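You operate a simulated robot arm through the tools that you are given. There is no shell and no other tool.

You are at the controls of a simulated robot arm. One attempt, no reset.

## Task
Preheat the black pan in the oven at 50 C.
Fine: lay it in the drawer, shut the drawer, then set the oven knob, wait for the READY lamp and turn the knob off.

It is judged by the outcome, as a careful person would: the job done as asked, and still so three seconds after it is handed in. It fails if anything else is knocked over, pushed out of place, dropped, spilled or broken.

## Robot
A 7-joint arm with a two-finger gripper, fixed in place. Base frame: the origin is on the floor under the middle of its stand, x ahead of it, y to its left, z up. Lengths are in mm, angles in degrees, forces in N, time in s.
With the tool pointing down near the work surface it reaches from about 340 to 720 mm from the base axis. Its first joint turns from -66.0 to 66.0 degrees. Payload 2.45 kg.
Tool frame: the origin (TCP) lies between the finger pads and is the grasp point; the fingertips stand 26 mm ahead of it; z points along the fingers, y is the line along which they close. The gripper opens to 96 mm; its body begins 69 mm behind the TCP.
Orientation is that of the tool frame in the base frame, as a unit quaternion [x, y, z, w]. With the fingers straight down and closing along the base's y, the tool's x points along the base's -x, its y along +y and its z along -z.

## Interface
- The arm moves only by the tool play_rows. Its argument "plan" is a list of rows, each a list of 6 numbers: the shift along the tool's x, y, z in units of 40 mm (1.0 is 40 mm), then the turn, a rotation vector about the tool's x, y, z in units of 8 degrees (1.0 is 8 degrees). In form: [[tx, ty, tz, rx, ry, rz], ...]. A call has 1 to 20 rows; each row shifts and turns the commanded pose from where the row before left it, along the tool's axes as they then stand. "grip" is the finger opening in mm, from 0 to 96, set as the call begins (left out, the last holds). A call with a number of a shift or a turn outside -1 to 1 is refused whole. Each row takes 0.2 s and may step no farther than 50 mm and 8.6 degrees from the row before; otherwise, or with a gripper value out of range, the whole call is refused. Where a pose cannot be reached the arm comes as near as it can. A force on the tool above 40 N (or 10 N above the force at the start of the call, whichever is more), or a blocked arm, ends the call early, and 0.2 s more pass. Each finger travels about 50 mm/s and halts on what it meets, pressing with about 36 N; the grip force reading is that of the motor and also rises with nothing between the fingers. The clock runs only during rows and for 0.2 s after the last one: add rows that do not move to give the fingers time. It gives the time, the measured TCP pose, the force on the tool (base axes), the opening and the grip force at its end, in the units of the frame above (readings bear some noise), with the torque about the TCP (base axes, N m) and any sound that the robot's microphone picked up.
- Cameras (640 x 400 px; columns grow to the right, rows downward): "scene" is fixed at [175.3, -398.5, 1426.3]; the picture's right is [0.71, -0.70, 0.00], its down [-0.39, -0.39, -0.83] and it looks along [0.59, 0.59, -0.55] (base axes); focal length 225 px, centre (320, 200). "wrist" rides on the gripper at [82, 3, -98] in the tool frame; the picture's right is [-0.04, 1.00, 0.00], its down [-0.73, -0.03, -0.68] and it looks along [-0.68, -0.03, 0.73] (tool axes); focal length 256 px, centre (320, 200). There is no depth. A picture from a camera that has moved, and an enlarged one, comes with that camera's place and axes in the base frame and with its lens.
- snapshot(camera): a new picture of that camera. The clock stands still meanwhile.
- zoom(camera, box): a new picture of the part [left, top, right, bottom] of that camera's present view, enlarged. The clock stands still meanwhile.
- hand_in(): hands the job in; it is judged then, once.

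Places have to be worked out from the pictures, the camera data and where the tool is seen. Open the gripper and draw the arm clear of the work before you hand the job in, unless the task says otherwise.

The tools are called after "Request:" by a JSON object that holds its "fn" and its "kwargs". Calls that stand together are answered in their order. play_rows: Moves the arm, as the interface text tells. Its arguments: {"type":"object","properties":{"plan":{"type":"array","items":{"type":"array","items":{"type":"number"}}},"grip":{"type":"number"}},"required":["plan"]} The other tools are called the same way: snapshot (camera) takes a picture; zoom (camera, box) takes an enlarged picture of a part of a camera's view; hand_in () hands the job in.

At the start:

```text
time: 0.0
ee_pos: [362.8, 161.1, 1333.5]
orientation: [0.0, 1.0, 0.0, 0.0]
wrist_force: [-0.1, 0.0, 0.8]
torque: [0.03, 0.0, 0.01]
width: 95.7
finger_force: 0.1
```

scene: 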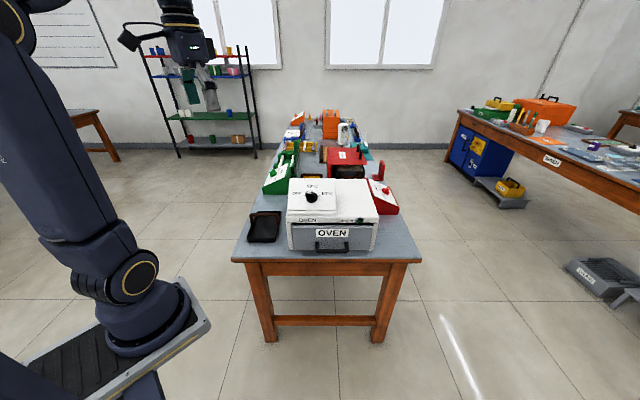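
wrist: 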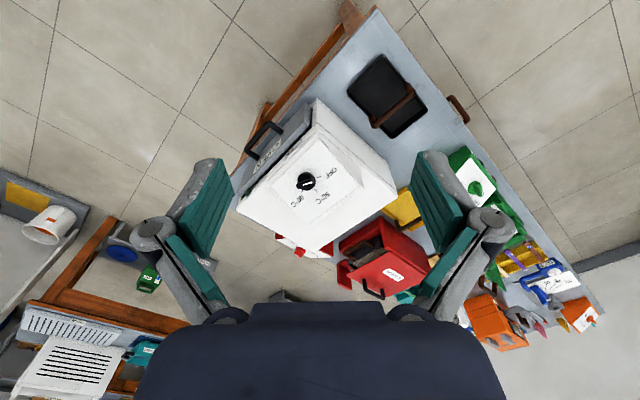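

I start by looking closely at the bench: the oven with its drawer at the near end, the black pan left of it.

Request:
{"fn": "zoom", "kwargs": {"camera": "scene", "box": [220, 160, 420, 285]}}

Request:
{"fn": "zoom", "kwargs": {"camera": "wrist", "box": [220, 20, 480, 260]}}

```text
3.20 times, centred on (320, 222) of scene
camera zoom: at [175.3, -398.5, 1426.3], right [0.71, -0.7, 0.0], down [-0.39, -0.39, -0.83], along [0.59, 0.59, -0.55], focal length 719 px, centre (320, 128)
```

zoom: 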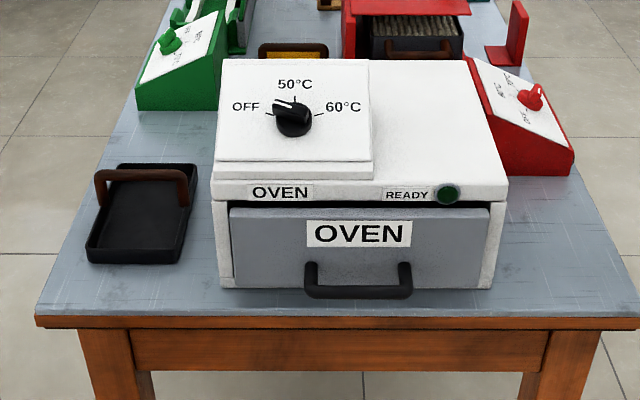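

```text
1.67 times, centred on (350, 140) of wrist
camera zoom: at [279.5, 165.7, 1432.2], right [0.04, 1.0, 0.0], down [0.73, -0.03, 0.68], along [0.68, -0.03, -0.73], focal length 427 px, centre (270, 300)
```

zoom: 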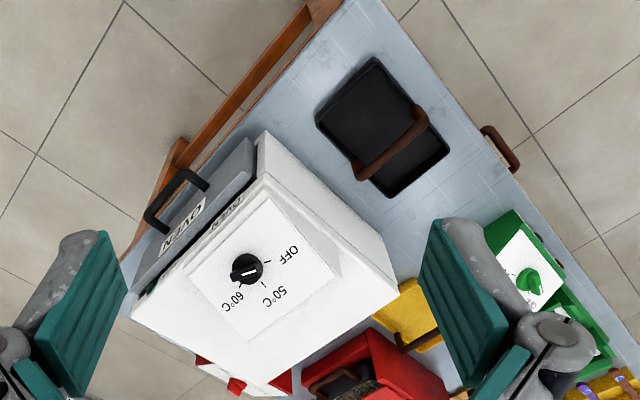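

The oven sits turned about 45° to the base, drawer handle near (615,-15,818), knob near (640,118,980), pan near (552,331,775). I'll zoom into the parts for finer detail before moving.

Request:
{"fn": "zoom", "kwargs": {"camera": "scene", "box": [284, 172, 348, 212]}}

Request:
{"fn": "zoom", "kwargs": {"camera": "scene", "box": [240, 205, 288, 250]}}

Request:
{"fn": "zoom", "kwargs": {"camera": "scene", "box": [280, 210, 384, 275]}}

Request:
{"fn": "zoom", "kwargs": {"camera": "wrist", "box": [340, 40, 440, 150]}}

Request:
{"fn": "zoom", "kwargs": {"camera": "wrist", "box": [230, 90, 350, 210]}}

```text
10.00 times, centred on (316, 192) of scene
camera zoom: at [175.3, -398.5, 1426.3], right [0.71, -0.7, 0.0], down [-0.39, -0.39, -0.83], along [0.59, 0.59, -0.55], focal length 2246 px, centre (360, 280)
```

zoom: 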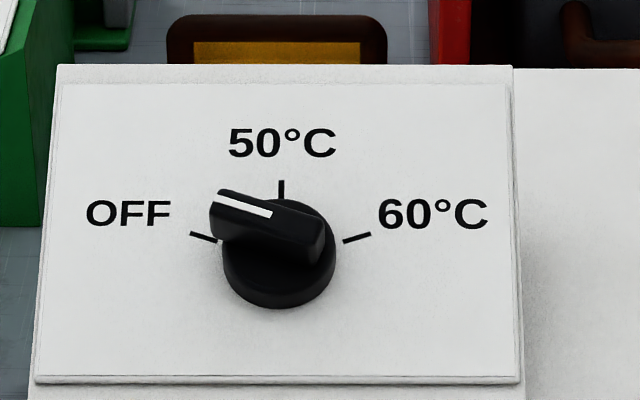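

```text
8.89 times, centred on (264, 228) of scene
camera zoom: at [175.3, -398.5, 1426.3], right [0.71, -0.7, 0.0], down [-0.39, -0.39, -0.83], along [0.59, 0.59, -0.55], focal length 1996 px, centre (818, -44)
```

zoom: 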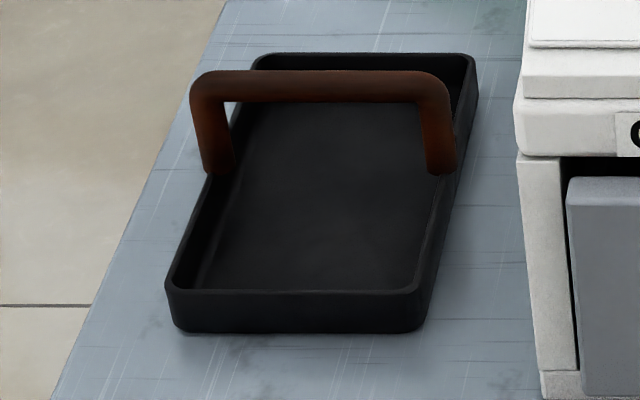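

```text
6.15 times, centred on (332, 242) of scene
camera zoom: at [175.3, -398.5, 1426.3], right [0.71, -0.7, 0.0], down [-0.39, -0.39, -0.83], along [0.59, 0.59, -0.55], focal length 1382 px, centre (246, -62)
```

zoom: 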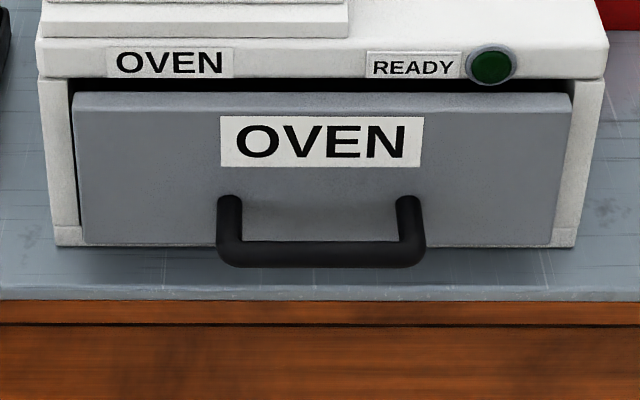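

```text
3.64 times, centred on (390, 95) of wrist
camera zoom: at [279.5, 165.7, 1432.2], right [0.04, 1.0, 0.0], down [0.73, -0.03, 0.68], along [0.68, -0.03, -0.73], focal length 931 px, centre (66, 582)
```

zoom: 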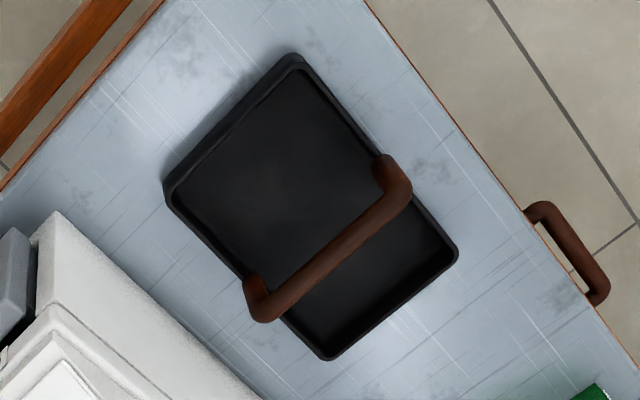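

```text
3.33 times, centred on (290, 150) of wrist
camera zoom: at [279.5, 165.7, 1432.2], right [0.04, 1.0, 0.0], down [0.73, -0.03, 0.68], along [0.68, -0.03, -0.73], focal length 853 px, centre (420, 367)
```

zoom: 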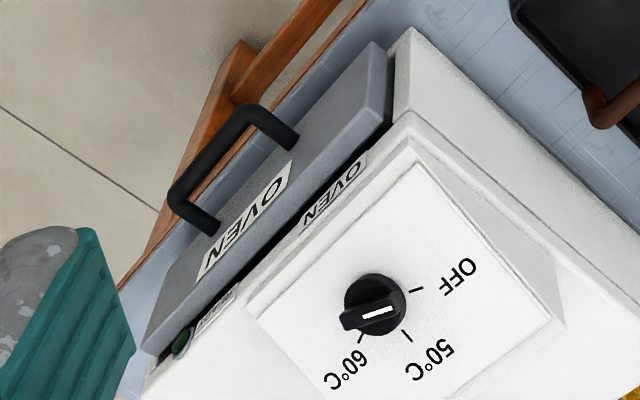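

The panel with the knob is tilted toward the front (about 27°), the pointer is at OFF, and the drawer handle is a horizontal bar standing off the drawer's face. I'll move the arm in the free air in front of the oven and then look again.

Request:
{"fn": "play_rows", "kwargs": {"plan": [[-0.325, -0.781, 0.6, 0, 0, 0], [-0.325, -0.781, 0.6, 0, 0, 0], [-0.325, -0.781, 0.6, 0, 0, 0], [-0.325, -0.781, 0.6, 0, 0, 0], [-0.325, -0.781, 0.6, 0, 0, 0], [-0.325, -0.781, 0.6, 0, 0, 0], [-0.325, -0.781, 0.6, 0, 0, 0], [-0.325, -0.781, 0.6, 0, 0, 0], [-0.325, -0.781, 0.6, 0, 0, 0], [0, 0, 0, 0, 0, 0.93], [0, 0, 0, 0, 0, 0.93], [0, 0, 0, 0, 0, 0.93], [0, 0, 0, 0, 0, 0.93], [0, 0, 0, 0, 0, 0.93], [0, 0, 0, 0, 0, 0.93]], "grip": 96}}

```text
time: 3.2
ee_pos: [479.8, -119.6, 1118.3]
orientation: [0.38, 0.925, 0.0, 0.0]
wrist_force: [-0.4, -0.7, 0.2]
torque: [0.01, -0.01, -0.02]
width: 95.7
finger_force: 0.1
```

The arm went as commanded: the TCP is at (480,-120,1118) and yawed 44.6°. I take both views now.

Request:
{"fn": "snapshot", "kwargs": {"camera": "wrist"}}

Request:
{"fn": "snapshot", "kwargs": {"camera": "scene"}}

```text
taken
camera wrist: at [422.4, -59.5, 1216.4], right [0.73, 0.68, 0.0], down [0.5, -0.54, 0.68], along [0.46, -0.5, -0.73], focal length 256 px, centre (320, 200)
```

wrist: 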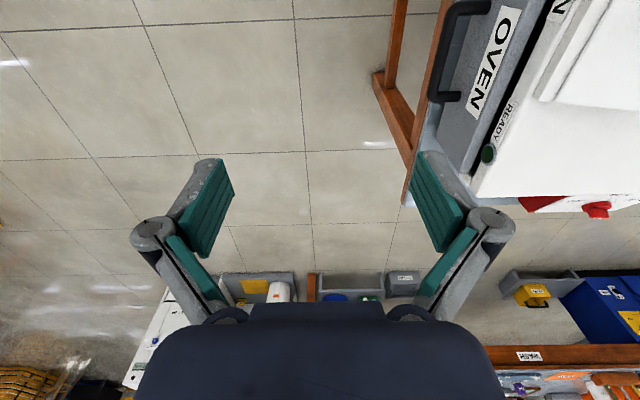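

```text
taken
```

scene: 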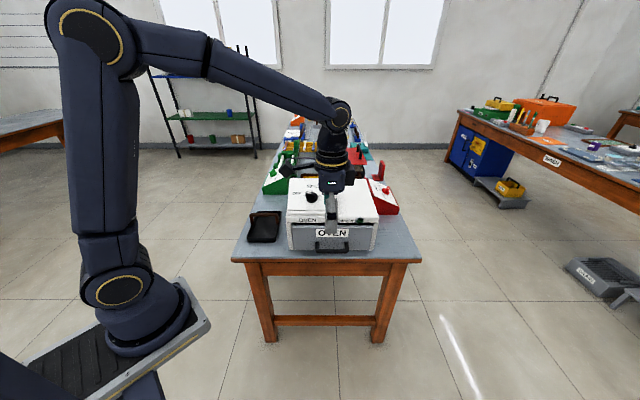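

The handle's right half is in the wrist view. I zoom in to measure it and the drawer front.

Request:
{"fn": "zoom", "kwargs": {"camera": "wrist", "box": [380, 0, 580, 200]}}

```text
2.00 times, centred on (480, 100) of wrist
camera zoom: at [422.4, -59.5, 1216.4], right [0.73, 0.68, 0.0], down [0.5, -0.54, 0.68], along [0.46, -0.5, -0.73], focal length 512 px, centre (0, 400)
```

zoom: 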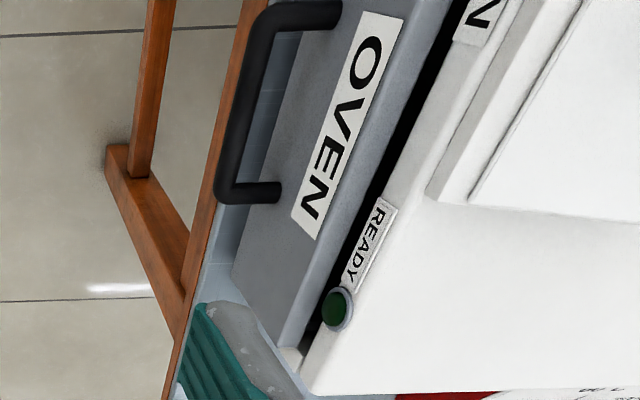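

The bar's axis is about 38 mm off the face, its centre near (614,-14,818), just outside the table edge. I tilt the tool to a nearly horizontal forward approach (15° dip) while high up, closing direction vertical.

Request:
{"fn": "play_rows", "kwargs": {"plan": [[0, 0, 0, -0.9375, 0, 0], [0, 0, 0, -0.9375, 0, 0], [0, 0, 0, -0.9375, 0, 0], [0, 0, 0, -0.9375, 0, 0], [0, 0, 0, -0.9375, 0, 0], [0, 0, 0, -0.9375, 0, 0], [0, 0, 0, -0.9375, 0, 0], [0, 0, 0, -0.9375, 0, 0], [0, 0, 0, -0.9375, 0, 0], [0, 0, 0, -0.9375, 0, 0]]}}

Request:
{"fn": "snapshot", "kwargs": {"camera": "wrist"}}

Request:
{"fn": "snapshot", "kwargs": {"camera": "scene"}}

```text
time: 5.4
ee_pos: [479.6, -119.0, 1118.9]
orientation: [0.301, 0.734, 0.563, 0.231]
wrist_force: [0.3, -0.1, -0.5]
torque: [-0.01, 0.0, 0.03]
width: 96.1
finger_force: 0.0
```

```text
taken
camera wrist: at [353.7, -128.3, 1146.7], right [0.21, 0.15, 0.97], down [0.05, -0.99, 0.15], along [0.98, 0.02, -0.21], focal length 256 px, centre (320, 200)
```

wrist: 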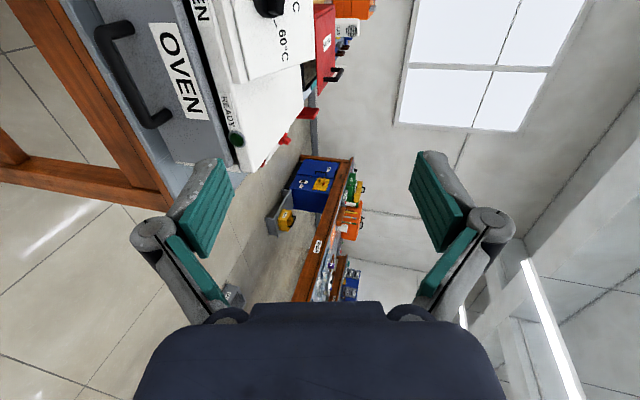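

```text
taken
```

scene: 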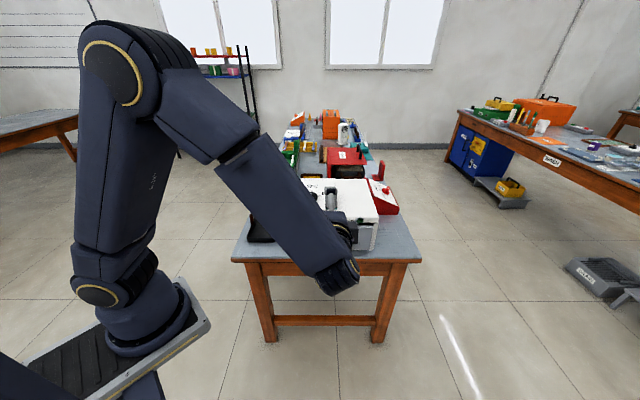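

The tilt worked. I zoom on the handle from this view to triangulate it better.

Request:
{"fn": "zoom", "kwargs": {"camera": "wrist", "box": [80, 0, 280, 180]}}

```text
2.22 times, centred on (180, 90) of wrist
camera zoom: at [353.7, -128.3, 1146.7], right [0.21, 0.15, 0.97], down [0.05, -0.99, 0.15], along [0.98, 0.02, -0.21], focal length 569 px, centre (631, 444)
```

zoom: 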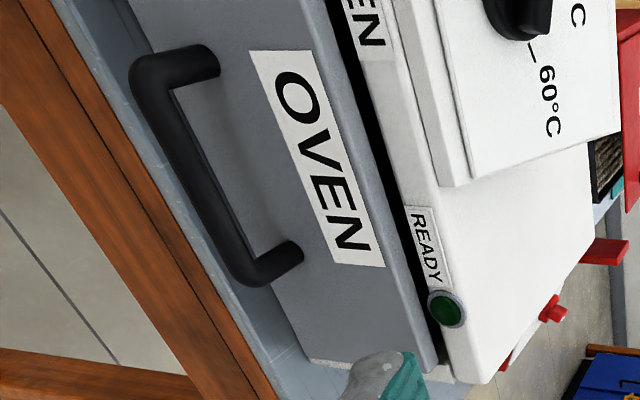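

Handle centre refined: about (613,-13,816), stand-off about 44 mm. I go to a pre-grasp 100 mm back along the approach, fingers at 60 mm.

Request:
{"fn": "play_rows", "kwargs": {"plan": [[-0.075, -0.889, 0.489, 0, 0, 0], [-0.075, -0.889, 0.489, 0, 0, 0], [-0.075, -0.889, 0.489, 0, 0, 0], [-0.075, -0.889, 0.489, 0, 0, 0], [-0.075, -0.889, 0.489, 0, 0, 0], [-0.075, -0.889, 0.489, 0, 0, 0], [-0.075, -0.889, 0.489, 0, 0, 0]], "grip": 60}}

Request:
{"fn": "snapshot", "kwargs": {"camera": "wrist"}}

Request:
{"fn": "snapshot", "kwargs": {"camera": "scene"}}

```text
time: 7.0
ee_pos: [544.0, -84.6, 840.9]
orientation: [0.301, 0.734, 0.563, 0.231]
wrist_force: [0.2, -0.7, 0.0]
torque: [0.0, -0.03, 0.02]
width: 59.8
finger_force: 0.0
```

```text
taken
camera wrist: at [417.8, -94.6, 869.1], right [0.21, 0.16, 0.97], down [0.06, -0.99, 0.15], along [0.98, 0.02, -0.22], focal length 256 px, centre (320, 200)
```

wrist: 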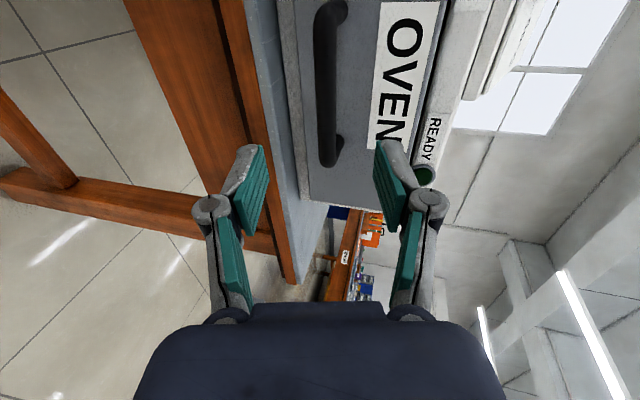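

```text
taken
```

scene: 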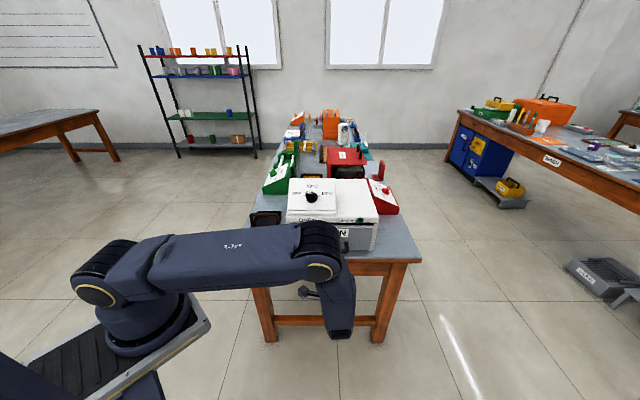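

The bar axis reads z≈819.5, so the line needs about 5 mm up. I advance about 96 mm along the approach with that correction; the fingers will straddle the bar.

Request:
{"fn": "play_rows", "kwargs": {"plan": [[0, 0.13, 0.41, 0, 0, 0], [0, 0, 0.5, 0, 0, 0], [0, 0, 0.5, 0, 0, 0], [0, 0, 0.5, 0, 0, 0], [0, 0, 0.5, 0, 0, 0]]}}

Request:
{"fn": "snapshot", "kwargs": {"camera": "wrist"}}

```text
time: 8.2
ee_pos: [608.3, -18.1, 821.8]
orientation: [0.301, 0.735, 0.563, 0.231]
wrist_force: [0.3, -0.6, 0.5]
torque: [0.02, -0.01, 0.01]
width: 59.9
finger_force: 0.0
```

```text
taken
camera wrist: at [482.7, -27.7, 849.8], right [0.21, 0.16, 0.97], down [0.06, -0.99, 0.15], along [0.98, 0.02, -0.22], focal length 256 px, centre (320, 200)
```

wrist: 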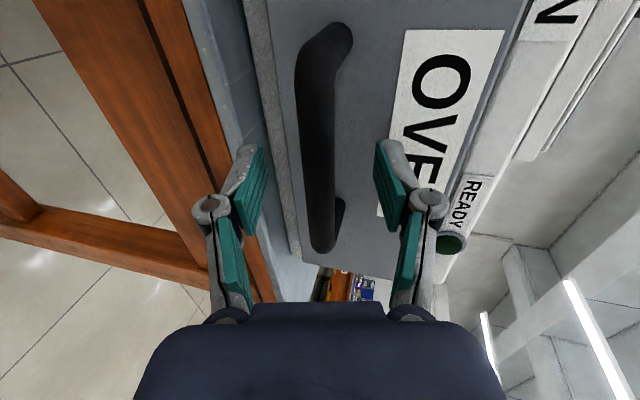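

The bar lies centred between the fingers. I close on it and hold still.

Request:
{"fn": "play_rows", "kwargs": {"plan": [[0, 0, 0, 0, 0, 0], [0, 0, 0, 0, 0, 0], [0, 0, 0, 0, 0, 0], [0, 0, 0, 0, 0, 0]], "grip": 0}}

```text
time: 9.2
ee_pos: [607.5, -18.7, 821.9]
orientation: [0.301, 0.735, 0.563, 0.231]
wrist_force: [0.7, 0.2, -5.0]
torque: [0.04, 0.06, -0.04]
width: 14.6
finger_force: 40.6
```

The bar is held (14.6 mm). I pull gently straight back, away from the oven, about 30 mm to see how the drawer moves.

Request:
{"fn": "play_rows", "kwargs": {"plan": [[0, -0.065, -0.242, 0, 0, 0], [0, -0.065, -0.242, 0, 0, 0], [0, -0.065, -0.242, 0, 0, 0]]}}

Request:
{"fn": "snapshot", "kwargs": {"camera": "wrist"}}

```text
time: 10.0
ee_pos: [586.5, -40.1, 821.4]
orientation: [0.302, 0.734, 0.563, 0.23]
wrist_force: [-3.2, 4.2, -8.5]
torque: [-0.19, -0.17, -1.13]
width: 14.6
finger_force: 40.6
```

```text
taken
camera wrist: at [461.5, -49.1, 849.6], right [0.21, 0.16, 0.96], down [0.06, -0.99, 0.15], along [0.98, 0.02, -0.22], focal length 256 px, centre (320, 200)
```

wrist: 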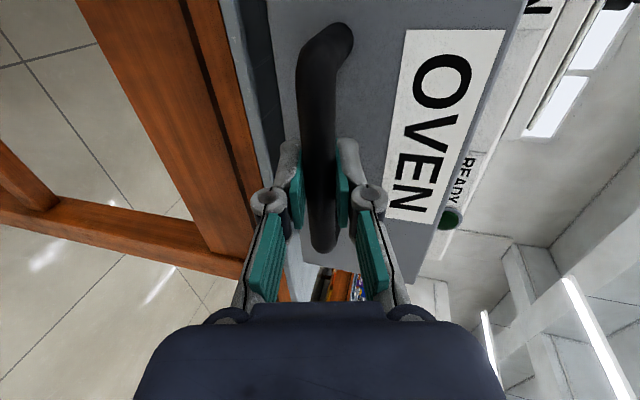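

The drawer follows (30 mm out) with small forces. I keep pulling in moderate steps and watch the lateral force.

Request:
{"fn": "play_rows", "kwargs": {"plan": [[0, -0.104, -0.386, 0, 0, 0], [0, -0.104, -0.386, 0, 0, 0], [0, -0.104, -0.386, 0, 0, 0], [0, -0.104, -0.386, 0, 0, 0], [0, -0.104, -0.386, 0, 0, 0]]}}

```text
time: 11.2
ee_pos: [532.4, -95.8, 821.2]
orientation: [0.301, 0.734, 0.563, 0.231]
wrist_force: [-6.1, 8.7, -7.3]
torque: [0.04, 0.04, -0.08]
width: 14.6
finger_force: 40.9
```

The lateral force has grown to about 10 N toward the oven's left, so the drawer's slide runs slightly left of my line. I test a 2 mm shift to that side.

Request:
{"fn": "play_rows", "kwargs": {"plan": [[0.05, 0, 0, 0, 0, 0], [0, 0, 0, 0, 0, 0]]}}

```text
time: 11.8
ee_pos: [531.2, -97.0, 820.8]
orientation: [0.303, 0.734, 0.562, 0.233]
wrist_force: [3.2, -2.7, -11.7]
torque: [0.2, 0.33, 0.91]
width: 14.4
finger_force: 41.0
```

The lateral force is nearly balanced, giving a slide direction of about 44.6°. I continue pulling along it.

Request:
{"fn": "play_rows", "kwargs": {"plan": [[0.005, -0.104, -0.386, 0, 0, 0], [0.005, -0.104, -0.386, 0, 0, 0], [0.005, -0.104, -0.386, 0, 0, 0], [0.005, -0.104, -0.386, 0, 0, 0]]}}

Request:
{"fn": "snapshot", "kwargs": {"camera": "scene"}}

Request:
{"fn": "snapshot", "kwargs": {"camera": "wrist"}}

```text
time: 12.8
ee_pos: [485.4, -141.2, 821.4]
orientation: [0.302, 0.735, 0.561, 0.231]
wrist_force: [4.2, -4.0, -22.9]
torque: [-0.18, -0.04, -0.65]
width: 14.7
finger_force: 40.4
```

```text
taken
```

scene: 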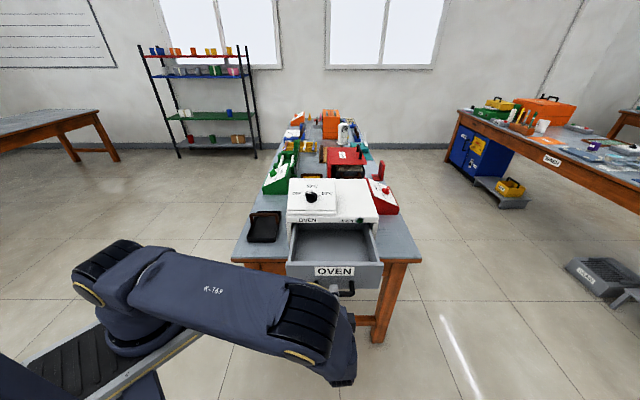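

```text
taken
camera wrist: at [360.5, -149.6, 850.1], right [0.21, 0.16, 0.96], down [0.06, -0.99, 0.15], along [0.98, 0.02, -0.22], focal length 256 px, centre (320, 200)
```

wrist: 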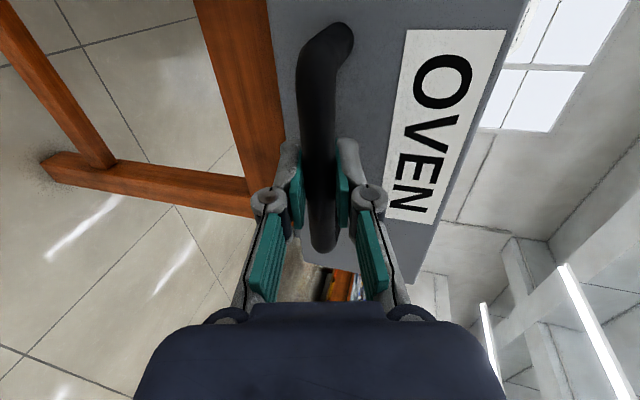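

The drawer is about 174 mm open. I zoom in to judge its depth, level and inside room.

Request:
{"fn": "zoom", "kwargs": {"camera": "scene", "box": [270, 200, 398, 300]}}

```text
4.00 times, centred on (334, 250) of scene
camera zoom: at [175.8, -398.6, 1426.2], right [0.71, -0.7, 0.0], down [-0.39, -0.39, -0.83], along [0.59, 0.59, -0.55], focal length 898 px, centre (264, 0)
```

zoom: 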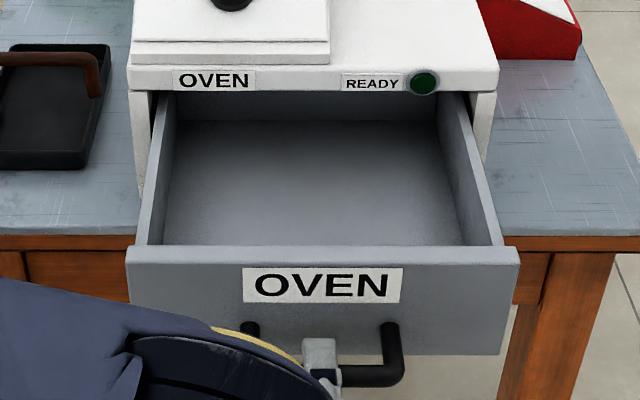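

Inside, the drawer looks about 280 mm deep with its back wall still well inside the oven. The tool reads a 23 N downward force; I test with a 1.5 mm downward move whether that's just grip strain or the drawer's weight.

Request:
{"fn": "play_rows", "kwargs": {"plan": [[0, -0.036, 0.01, 0, 0, 0], [0, 0, 0, 0, 0, 0]]}}

```text
time: 13.4
ee_pos: [486.0, -141.0, 820.6]
orientation: [0.301, 0.734, 0.563, 0.232]
wrist_force: [6.9, -9.0, -12.9]
torque: [0.06, 0.26, 0.25]
width: 14.6
finger_force: 41.0
```

The force halves with the 1.5 mm shift, so the slide is rigid and the load is only strain. I pull another 27 mm (with a 1 mm side correction) so the pan can go in crosswise with ample room.

Request:
{"fn": "play_rows", "kwargs": {"plan": [[-0.015, -0.1, -0.323, 0, 0, 0], [-0.015, -0.1, -0.323, 0, 0, 0], [0, 0, 0, 0, 0, 0]]}}

```text
time: 14.2
ee_pos: [467.8, -158.0, 822.0]
orientation: [0.301, 0.732, 0.566, 0.232]
wrist_force: [-0.5, 2.4, 16.8]
torque: [0.2, -0.06, -0.55]
width: 14.7
finger_force: 40.5
```

The drawer is about 198 mm open with no stop felt. I relax the vertical strain a little and then open the fingers.

Request:
{"fn": "play_rows", "kwargs": {"plan": [[0, 0.045, -0.012, 0, 0, 0], [0, 0, 0, 0, 0, 0]]}}

Request:
{"fn": "play_rows", "kwargs": {"plan": [[0, 0, 0, 0, 0, 0], [0, 0, 0, 0, 0, 0], [0, 0, 0, 0, 0, 0]], "grip": 60}}

Request:
{"fn": "snapshot", "kwargs": {"camera": "wrist"}}

Request:
{"fn": "snapshot", "kwargs": {"camera": "scene"}}

```text
time: 14.8
ee_pos: [466.3, -158.9, 821.1]
orientation: [0.301, 0.733, 0.565, 0.23]
wrist_force: [0.5, 1.7, 14.2]
torque: [0.4, 0.28, 1.18]
width: 14.9
finger_force: 41.0
```

```text
time: 15.6
ee_pos: [466.8, -160.1, 820.7]
orientation: [0.302, 0.734, 0.563, 0.231]
wrist_force: [0.5, 0.8, -0.4]
torque: [0.01, -0.03, 0.01]
width: 60.0
finger_force: 0.0
```

```text
taken
camera wrist: at [341.6, -169.3, 848.8], right [0.21, 0.16, 0.96], down [0.06, -0.99, 0.15], along [0.98, 0.02, -0.22], focal length 256 px, centre (320, 200)
```

wrist: 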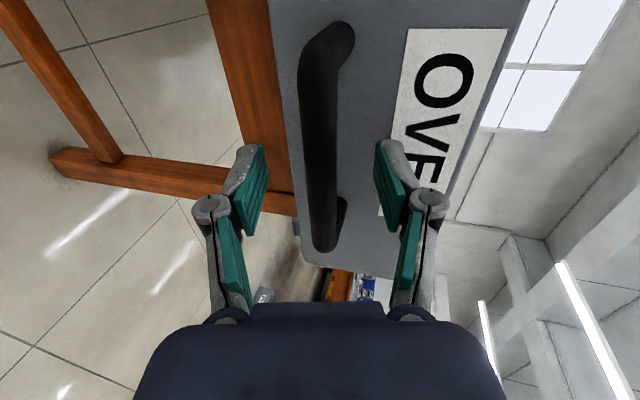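

```text
taken
```

scene: 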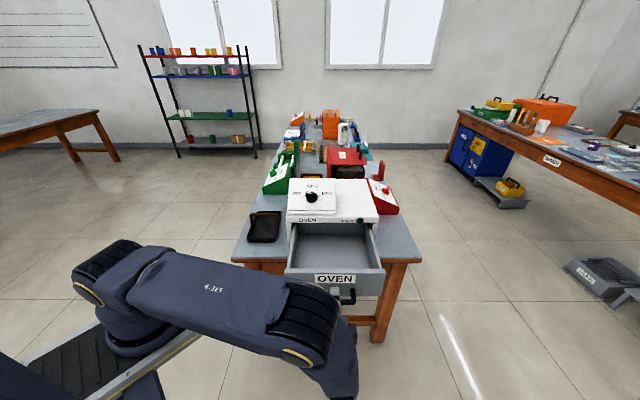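

The drawer stays put. I back off 60 mm, lift straight up, and turn the tool back to pointing down.

Request:
{"fn": "play_rows", "kwargs": {"plan": [[0, 0, -0.5, 0, 0, 0], [0, 0, -0.5, 0, 0, 0], [0, 0, -0.5, 0, 0, 0], [0, 0.845, -0.2265, 0, 0, 0], [0, 0.845, -0.2265, 0, 0, 0], [0, 0.845, -0.2265, 0, 0, 0], [0, 0.845, -0.2265, 0, 0, 0], [0, 0.845, -0.2265, 0, 0, 0], [0, 0.845, -0.2265, 0, 0, 0], [0, 0.845, -0.2265, 0, 0, 0], [0, 0.845, -0.2265, 0, 0, 0]]}}

Request:
{"fn": "play_rows", "kwargs": {"plan": [[0, 0, 0, 0.9375, 0, 0], [0, 0, 0, 0.9375, 0, 0], [0, 0, 0, 0.9375, 0, 0], [0, 0, 0, 0.9375, 0, 0], [0, 0, 0, 0.9375, 0, 0], [0, 0, 0, 0.9375, 0, 0], [0, 0, 0, 0.9375, 0, 0], [0, 0, 0, 0.9375, 0, 0], [0, 0, 0, 0.9375, 0, 0], [0, 0, 0, 0.9375, 0, 0]], "grip": 70}}

Request:
{"fn": "snapshot", "kwargs": {"camera": "wrist"}}

Request:
{"fn": "snapshot", "kwargs": {"camera": "scene"}}

```text
time: 18.0
ee_pos: [426.5, -202.2, 1118.2]
orientation: [0.302, 0.734, 0.563, 0.23]
wrist_force: [0.0, 0.5, -0.2]
torque: [0.01, 0.0, -0.02]
width: 60.2
finger_force: 0.1
```

```text
time: 20.2
ee_pos: [426.7, -201.7, 1117.3]
orientation: [0.38, 0.925, -0.001, 0.0]
wrist_force: [-1.0, -0.3, 0.6]
torque: [0.01, 0.02, 0.0]
width: 70.1
finger_force: 0.0
```

```text
taken
camera wrist: at [369.1, -140.8, 1214.5], right [0.73, 0.68, 0.0], down [0.5, -0.54, 0.68], along [0.46, -0.5, -0.73], focal length 256 px, centre (320, 200)
```

wrist: 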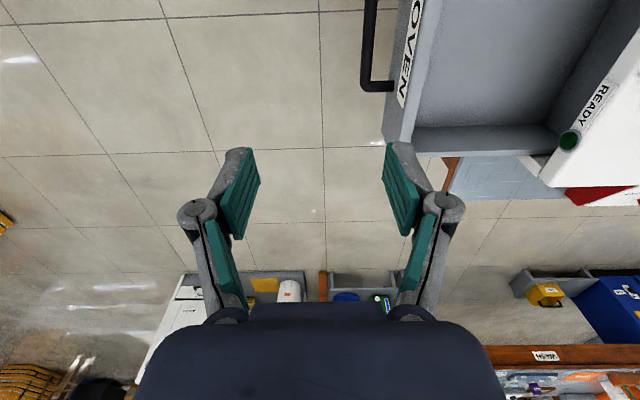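

```text
taken
```

scene: 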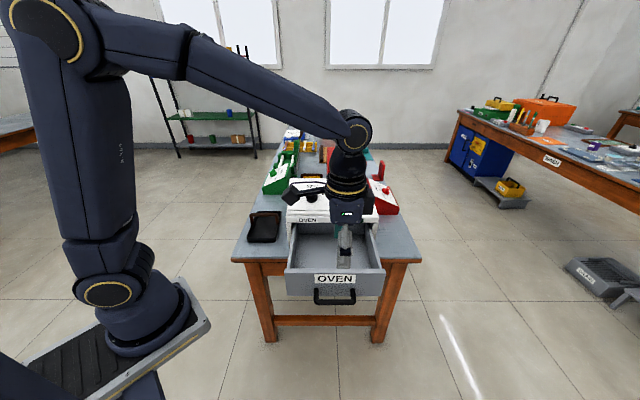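

The drawer is level and open. Now I travel at this safe height to above the pan's handle near (553,334).

Request:
{"fn": "play_rows", "kwargs": {"plan": [[0.512, 0.8386, 0, 0, 0, 0], [0.512, 0.8386, 0, 0, 0, 0], [0.512, 0.8386, 0, 0, 0, 0], [0.512, 0.8386, 0, 0, 0, 0], [0.512, 0.8386, 0, 0, 0, 0], [0.512, 0.8386, 0, 0, 0, 0], [0.512, 0.8386, 0, 0, 0, 0], [0.512, 0.8386, 0, 0, 0, 0], [0.512, 0.8386, 0, 0, 0, 0], [0.512, 0.8386, 0, 0, 0, 0], [0.512, 0.8386, 0, 0, 0, 0], [0.512, 0.8386, 0, 0, 0, 0], [0.512, 0.8386, 0, 0, 0, 0], [0.512, 0.8386, 0, 0, 0, 0]]}}

Request:
{"fn": "snapshot", "kwargs": {"camera": "wrist"}}

Request:
{"fn": "zoom", "kwargs": {"camera": "scene", "box": [220, 190, 420, 315]}}

```text
time: 23.2
ee_pos: [550.4, 334.3, 1115.4]
orientation: [0.379, 0.925, 0.0, 0.0]
wrist_force: [-0.3, 0.5, 0.5]
torque: [0.0, -0.01, -0.01]
width: 70.0
finger_force: 0.1
```

```text
taken
camera wrist: at [493.7, 396.1, 1213.3], right [0.73, 0.68, 0.0], down [0.5, -0.54, 0.68], along [0.46, -0.5, -0.73], focal length 256 px, centre (320, 200)
```

wrist: 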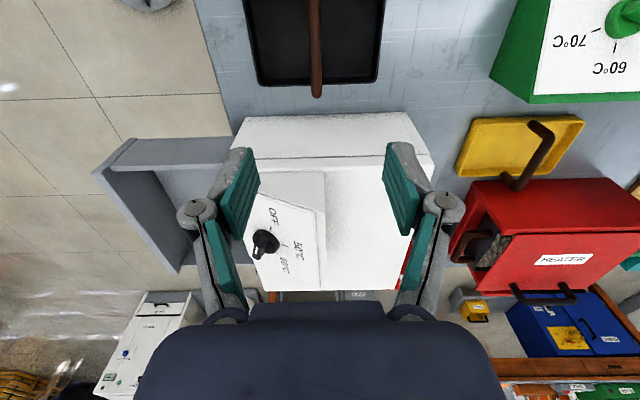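

```text
3.20 times, centred on (320, 252) of scene
camera zoom: at [175.2, -398.5, 1426.4], right [0.71, -0.7, 0.0], down [-0.39, -0.39, -0.83], along [0.59, 0.59, -0.55], focal length 719 px, centre (320, 32)
```

zoom: 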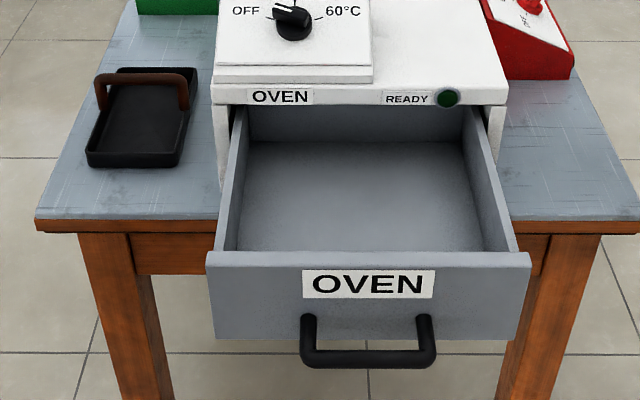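

From here the handle's bar lies about 7 mm nearer than the tool axis (f≈617). I correct that and descend to z≈920, well above the handle, for a closer look.

Request:
{"fn": "play_rows", "kwargs": {"plan": [[0, -0.185, 0.8, 0, 0, 0], [0, 0, 0.8, 0, 0, 0], [0, 0, 0.8, 0, 0, 0], [0, 0, 0.8, 0, 0, 0], [0, 0, 0.8, 0, 0, 0], [0, 0, 0.8, 0, 0, 0]]}}

Request:
{"fn": "snapshot", "kwargs": {"camera": "wrist"}}

Request:
{"fn": "zoom", "kwargs": {"camera": "scene", "box": [230, 180, 310, 260]}}

```text
time: 24.6
ee_pos: [545.0, 328.9, 924.0]
orientation: [0.379, 0.925, 0.0, -0.001]
wrist_force: [0.7, -0.9, 0.0]
torque: [0.02, -0.03, -0.03]
width: 69.8
finger_force: 0.0
```

```text
taken
camera wrist: at [487.6, 389.5, 1022.1], right [0.73, 0.68, 0.0], down [0.5, -0.54, 0.68], along [0.46, -0.5, -0.73], focal length 256 px, centre (320, 200)
```

wrist: 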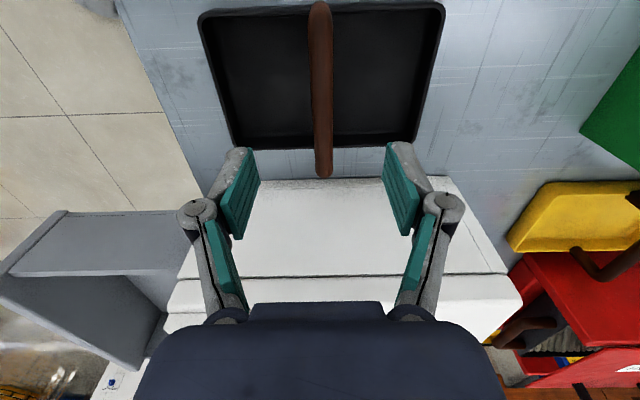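

```text
5.00 times, centred on (270, 220) of scene
camera zoom: at [175.3, -398.4, 1426.4], right [0.71, -0.7, 0.0], down [-0.39, -0.39, -0.83], along [0.59, 0.59, -0.55], focal length 1123 px, centre (570, 100)
```

zoom: 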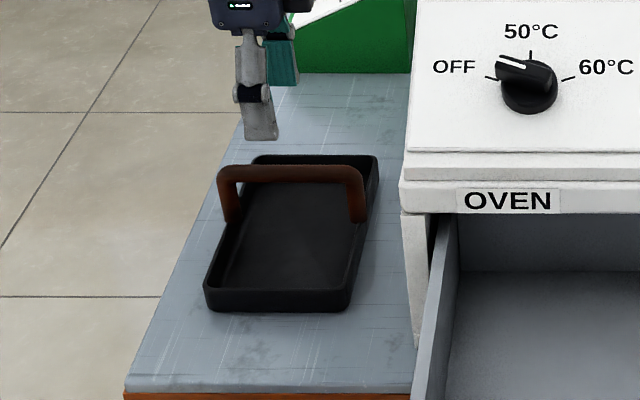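

The bar is now centred on the tool axis, about z≈838 by two-view estimate. I descend to z≈834 with the fingers straddling it.

Request:
{"fn": "play_rows", "kwargs": {"plan": [[0, 0, 0.5, 0, 0, 0], [0, 0, 0.5, 0, 0, 0], [0, 0, 0.5, 0, 0, 0], [0, 0, 0.4, 0, 0, 0], [0, 0, 0.3, 0, 0, 0]]}}

Request:
{"fn": "snapshot", "kwargs": {"camera": "wrist"}}

Request:
{"fn": "zoom", "kwargs": {"camera": "scene", "box": [230, 180, 310, 260]}}

```text
time: 25.8
ee_pos: [545.5, 328.1, 837.6]
orientation: [0.38, 0.925, 0.0, 0.0]
wrist_force: [-0.3, -0.4, -0.4]
torque: [0.0, 0.01, 0.04]
width: 70.0
finger_force: 0.0
```

```text
taken
camera wrist: at [488.0, 389.6, 933.9], right [0.73, 0.68, 0.0], down [0.5, -0.54, 0.68], along [0.46, -0.5, -0.73], focal length 256 px, centre (320, 200)
```

wrist: 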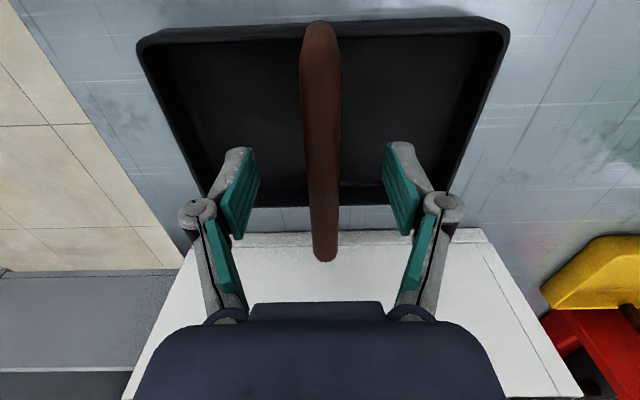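

```text
5.00 times, centred on (270, 220) of scene
camera zoom: at [175.3, -398.5, 1426.4], right [0.71, -0.7, 0.0], down [-0.39, -0.39, -0.83], along [0.59, 0.59, -0.55], focal length 1123 px, centre (570, 100)
```

zoom: 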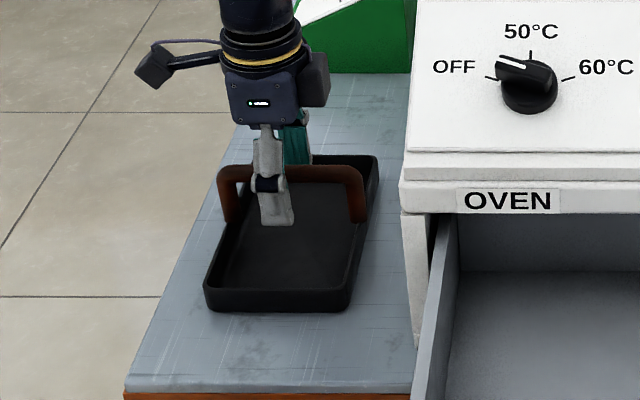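

The bar is between the fingers at about the TCP height. I centre by 5 mm along the bar, then close.

Request:
{"fn": "play_rows", "kwargs": {"plan": [[0.12, 0, 0.06, 0, 0, 0], [0, 0, 0, 0, 0, 0]]}}

Request:
{"fn": "play_rows", "kwargs": {"plan": [[0, 0, 0, 0, 0, 0], [0, 0, 0, 0, 0, 0], [0, 0, 0, 0, 0, 0], [0, 0, 0, 0, 0, 0], [0, 0, 0, 0, 0, 0]], "grip": 0}}

Request:
{"fn": "snapshot", "kwargs": {"camera": "wrist"}}

```text
time: 26.4
ee_pos: [542.7, 332.0, 834.3]
orientation: [0.379, 0.925, -0.001, 0.0]
wrist_force: [-0.4, 0.0, -0.3]
torque: [0.03, -0.04, 0.01]
width: 70.0
finger_force: 0.0
```

```text
time: 27.6
ee_pos: [541.9, 332.5, 834.9]
orientation: [0.38, 0.925, 0.0, 0.0]
wrist_force: [0.3, 1.0, 0.5]
torque: [-0.03, -0.02, -0.11]
width: 13.9
finger_force: 36.4
```

```text
taken
camera wrist: at [485.5, 392.6, 932.2], right [0.73, 0.68, 0.0], down [0.5, -0.54, 0.68], along [0.46, -0.5, -0.73], focal length 256 px, centre (320, 200)
```

wrist: 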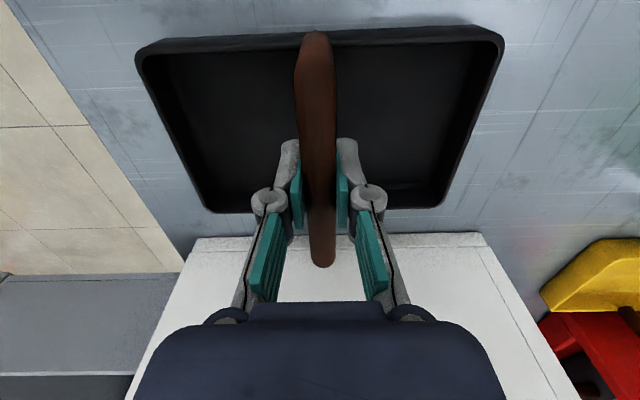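

The bar is held at 13.9 mm with no side load. I lift 24 mm gently and check the weight.

Request:
{"fn": "play_rows", "kwargs": {"plan": [[0, 0, -0.15, 0, 0, 0], [0, 0, -0.15, 0, 0, 0], [0, 0, -0.3, 0, 0, 0], [0, 0, 0, 0, 0, 0]]}}

Request:
{"fn": "snapshot", "kwargs": {"camera": "wrist"}}

Request:
{"fn": "zoom", "kwargs": {"camera": "scene", "box": [230, 180, 310, 260]}}

```text
time: 28.6
ee_pos: [541.9, 332.1, 858.4]
orientation: [0.38, 0.925, 0.0, 0.001]
wrist_force: [-1.2, 0.1, -3.9]
torque: [0.02, 0.03, -0.03]
width: 13.8
finger_force: 36.0
```

```text
taken
camera wrist: at [484.6, 393.3, 956.7], right [0.73, 0.68, 0.0], down [0.5, -0.54, 0.68], along [0.46, -0.5, -0.73], focal length 256 px, centre (320, 200)
```

wrist: 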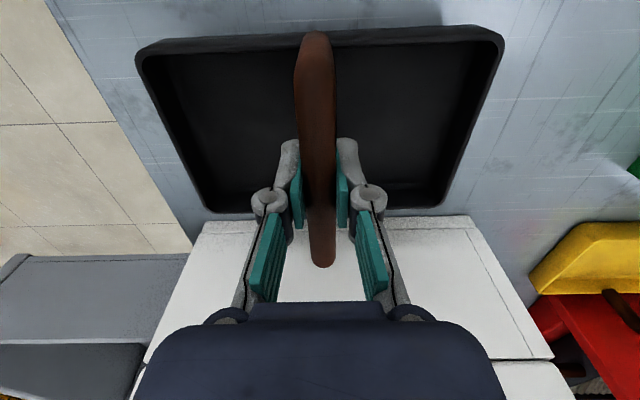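

```text
5.00 times, centred on (270, 220) of scene
camera zoom: at [175.4, -398.4, 1426.4], right [0.71, -0.7, 0.0], down [-0.39, -0.39, -0.83], along [0.59, 0.59, -0.55], focal length 1123 px, centre (570, 100)
```

zoom: 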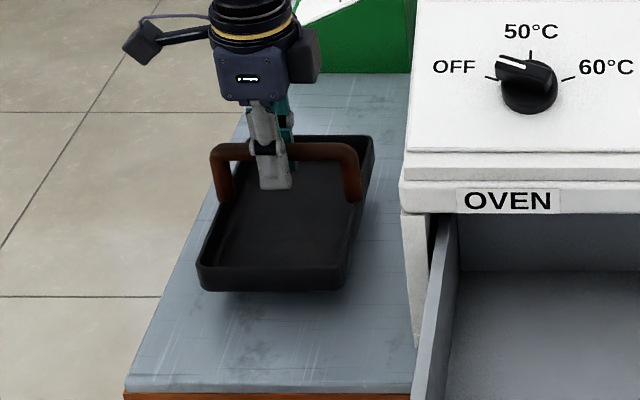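

The pan (about 0.4 kg) hangs level. I lift it to z≈1010, then move it toward the near side, clear of the oven.

Request:
{"fn": "play_rows", "kwargs": {"plan": [[0, 0, -0.5, 0, 0, 0], [0, 0, -0.8, 0, 0, 0], [0, 0, -0.8, 0, 0, 0], [0, 0, -0.8, 0, 0, 0], [0, 0, -0.6, 0, 0, 0], [0, 0, -0.3, 0, 0, 0], [0, -0.3, 0, 0, 0, 0], [0, -0.6, 0, 0, 0, 0], [0, -0.7, 0, 0, 0, 0], [0, -0.7, 0, 0, 0, 0], [0, -0.7, 0, 0, 0, 0], [0, -0.7, 0, 0, 0, 0], [0, -0.7, 0, 0, 0, 0], [0, -0.7, 0, 0, 0, 0], [0, -0.6, 0, 0, 0, 0], [0, -0.425, 0, 0, 0, 0]]}}

Request:
{"fn": "snapshot", "kwargs": {"camera": "wrist"}}

Request:
{"fn": "snapshot", "kwargs": {"camera": "scene"}}

```text
time: 32.0
ee_pos: [370.7, 158.0, 1010.3]
orientation: [0.38, 0.925, 0.0, 0.0]
wrist_force: [-0.6, -0.3, -3.4]
torque: [0.03, 0.04, 0.03]
width: 14.4
finger_force: 36.4
```

```text
taken
camera wrist: at [312.7, 217.4, 1108.6], right [0.73, 0.68, 0.0], down [0.5, -0.54, 0.68], along [0.46, -0.5, -0.73], focal length 256 px, centre (320, 200)
```

wrist: 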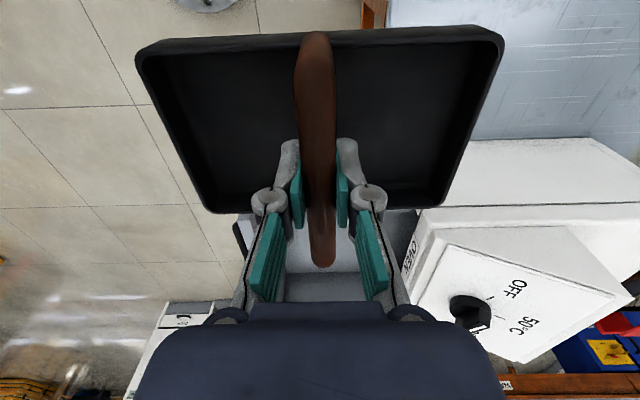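

```text
taken
```

scene: 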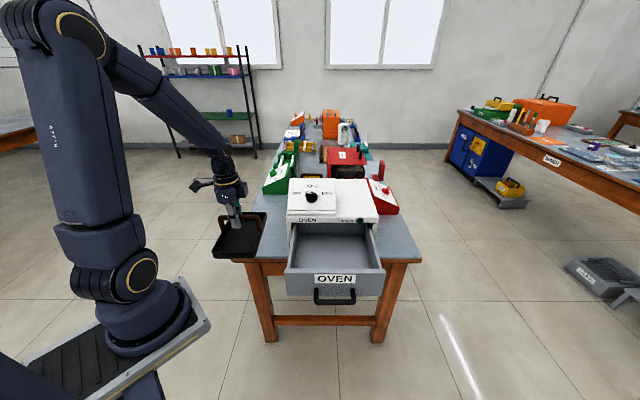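

Pan is steady. I turn it 90° here in free space, so it will lie crosswise in the drawer with the camera side away from the oven.

Request:
{"fn": "play_rows", "kwargs": {"plan": [[0, 0, 0, 0, 0, -0.9375], [0, 0, 0, 0, 0, -0.9375], [0, 0, 0, 0, 0, -0.9375], [0, 0, 0, 0, 0, -0.9375], [0, 0, 0, 0, 0, -0.9375], [0, 0, 0, 0, 0, -0.9375], [0, 0, 0, 0, 0, -0.9375], [0, 0, 0, 0, 0, -0.9375], [0, 0, 0, 0, 0, -0.9375], [0, 0, 0, 0, 0, -0.9375], [0, 0, 0, 0, 0, -0.9375], [0, 0, 0, 0, 0, -0.9375]]}}

Request:
{"fn": "snapshot", "kwargs": {"camera": "wrist"}}

Request:
{"fn": "snapshot", "kwargs": {"camera": "scene"}}

```text
time: 34.6
ee_pos: [370.7, 156.8, 1009.9]
orientation: [-0.387, 0.922, 0.001, 0.0]
wrist_force: [-0.5, -0.7, -4.1]
torque: [-0.03, 0.0, -0.01]
width: 13.6
finger_force: 36.2
```

```text
taken
camera wrist: at [309.1, 103.0, 1107.4], right [-0.68, 0.73, 0.0], down [0.54, 0.5, 0.68], along [0.49, 0.46, -0.73], focal length 256 px, centre (320, 200)
```

wrist: 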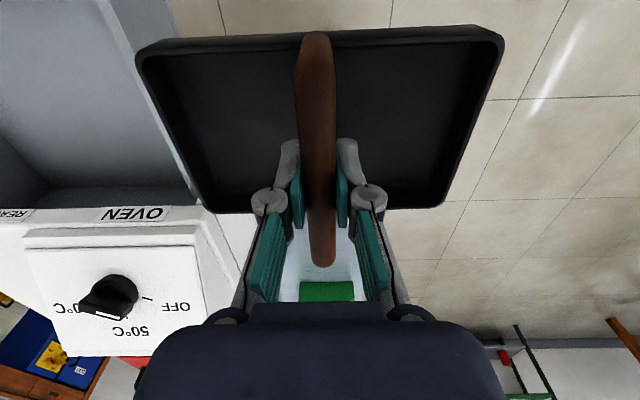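

```text
taken
```

scene: 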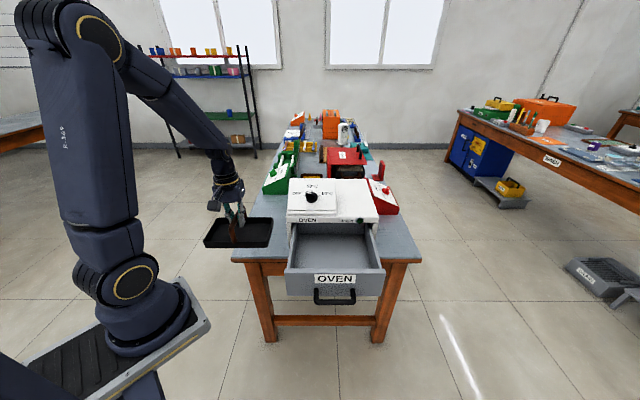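

Pan turned and steady. Now I carry it sideways until it is over the open drawer (r≈447).

Request:
{"fn": "play_rows", "kwargs": {"plan": [[0, -0.3, 0, 0, 0, 0], [0, -0.6, 0, 0, 0, 0], [0, -0.75, 0, 0, 0, 0], [0, -0.75, 0, 0, 0, 0], [0, -0.75, 0, 0, 0, 0], [0, -0.75, 0, 0, 0, 0], [0, -0.75, 0, 0, 0, 0], [0, -0.75, 0, 0, 0, 0], [0, -0.75, 0, 0, 0, 0], [0, -0.6, 0, 0, 0, 0], [0, -0.4, 0, 0, 0, 0], [0, -0.185, 0, 0, 0, 0], [0, 0, 0, 0, 0, 0]]}}

Request:
{"fn": "snapshot", "kwargs": {"camera": "wrist"}}

Request:
{"fn": "snapshot", "kwargs": {"camera": "scene"}}

Request:
{"fn": "zoom", "kwargs": {"camera": "scene", "box": [260, 180, 420, 310]}}

```text
time: 37.4
ee_pos: [580.0, -50.2, 1012.3]
orientation: [-0.386, 0.922, 0.0, 0.0]
wrist_force: [0.4, 0.0, -4.3]
torque: [-0.01, -0.02, 0.02]
width: 13.9
finger_force: 35.7
```

```text
taken
camera wrist: at [518.6, -104.4, 1109.0], right [-0.68, 0.73, 0.0], down [0.54, 0.5, 0.68], along [0.5, 0.46, -0.73], focal length 256 px, centre (320, 200)
```

wrist: 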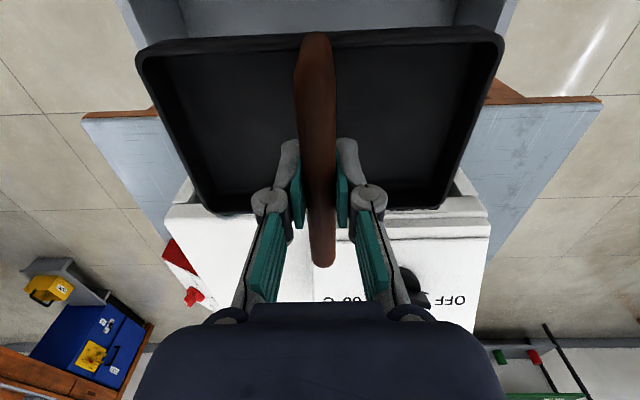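

```text
taken
```

scene: 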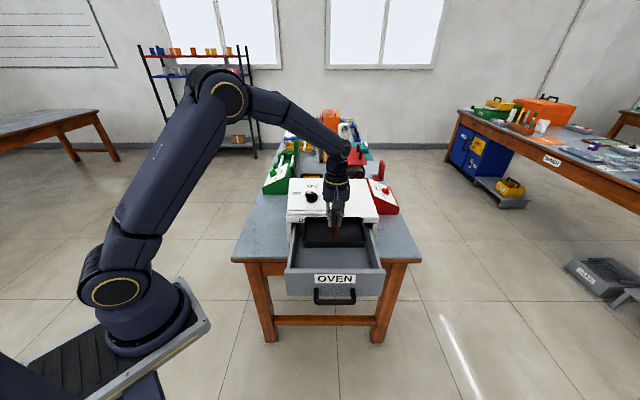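

```text
3.08 times, centred on (340, 245) of scene
camera zoom: at [175.4, -398.5, 1426.3], right [0.71, -0.7, 0.0], down [-0.39, -0.39, -0.83], along [0.59, 0.59, -0.55], focal length 691 px, centre (258, 62)
```

zoom: 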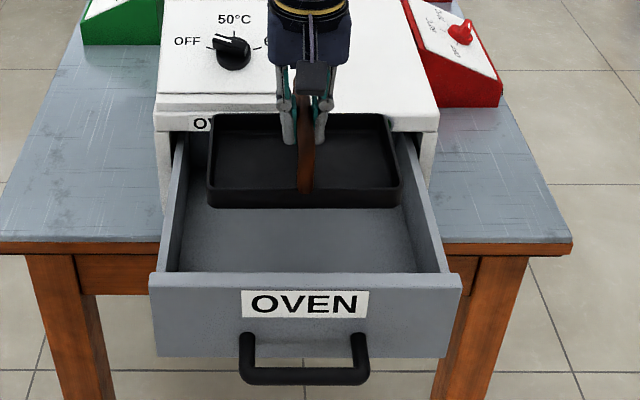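

The pan is centred over the drawer opening (f≈372, r≈448) with nearly 30 mm to spare fore and aft. I lower it to just above the expected floor.

Request:
{"fn": "play_rows", "kwargs": {"plan": [[0, 0, 0.4, 0, 0, 0], [0, 0, 0.6, 0, 0, 0], [0, 0, 0.6, 0, 0, 0], [0, 0, 0.5, 0, 0, 0], [0, 0, 0.4, 0, 0, 0], [0, 0, 0.3, 0, 0, 0], [0, 0, 0.2, 0, 0, 0], [0, 0, 0, 0, 0, 0]]}}

Request:
{"fn": "snapshot", "kwargs": {"camera": "wrist"}}

Request:
{"fn": "zoom", "kwargs": {"camera": "scene", "box": [260, 180, 420, 310]}}

```text
time: 39.2
ee_pos: [578.8, -46.3, 891.0]
orientation: [-0.386, 0.923, 0.0, 0.001]
wrist_force: [0.1, 0.2, -4.4]
torque: [-0.03, 0.03, 0.03]
width: 13.9
finger_force: 35.7
```

```text
taken
camera wrist: at [518.0, -102.3, 988.7], right [-0.68, 0.73, 0.0], down [0.54, 0.5, 0.68], along [0.5, 0.46, -0.73], focal length 256 px, centre (320, 200)
```

wrist: 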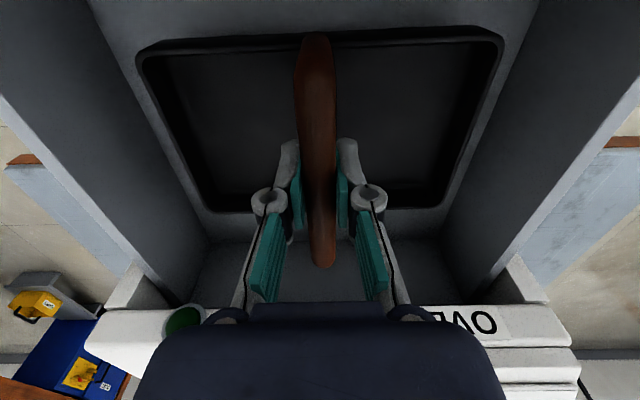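

```text
3.08 times, centred on (340, 245) of scene
camera zoom: at [175.4, -398.5, 1426.3], right [0.71, -0.7, 0.0], down [-0.39, -0.39, -0.83], along [0.59, 0.59, -0.55], focal length 691 px, centre (258, 62)
```

zoom: 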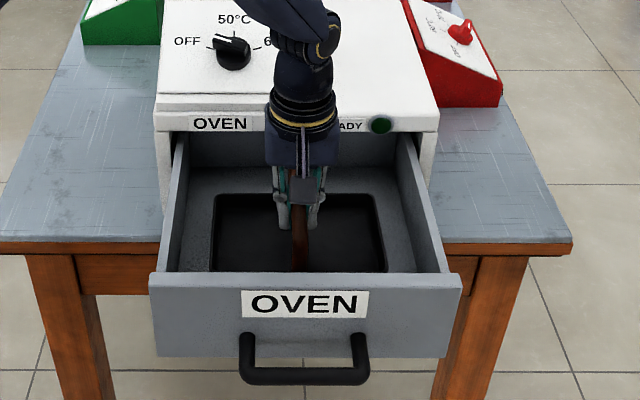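

The pan is inside the drawer walls with room all round. I lower in small steps, watching for contact.

Request:
{"fn": "play_rows", "kwargs": {"plan": [[0, 0, 0.15, 0, 0, 0], [0, 0, 0.15, 0, 0, 0], [0, 0, 0.1, 0, 0, 0], [0, 0, 0, 0, 0, 0]]}}

Request:
{"fn": "play_rows", "kwargs": {"plan": [[0, 0, 0.1, 0, 0, 0], [0, 0, 0, 0, 0, 0]]}}

```text
time: 40.2
ee_pos: [578.6, -48.0, 875.2]
orientation: [-0.386, 0.923, 0.0, -0.001]
wrist_force: [0.1, -0.8, -4.1]
torque: [-0.02, 0.04, -0.02]
width: 14.0
finger_force: 36.2
```

```text
time: 40.8
ee_pos: [580.7, -46.7, 869.9]
orientation: [-0.387, 0.922, 0.0, 0.0]
wrist_force: [0.1, -0.8, -4.3]
torque: [-0.01, 0.04, 0.01]
width: 14.3
finger_force: 35.4
```

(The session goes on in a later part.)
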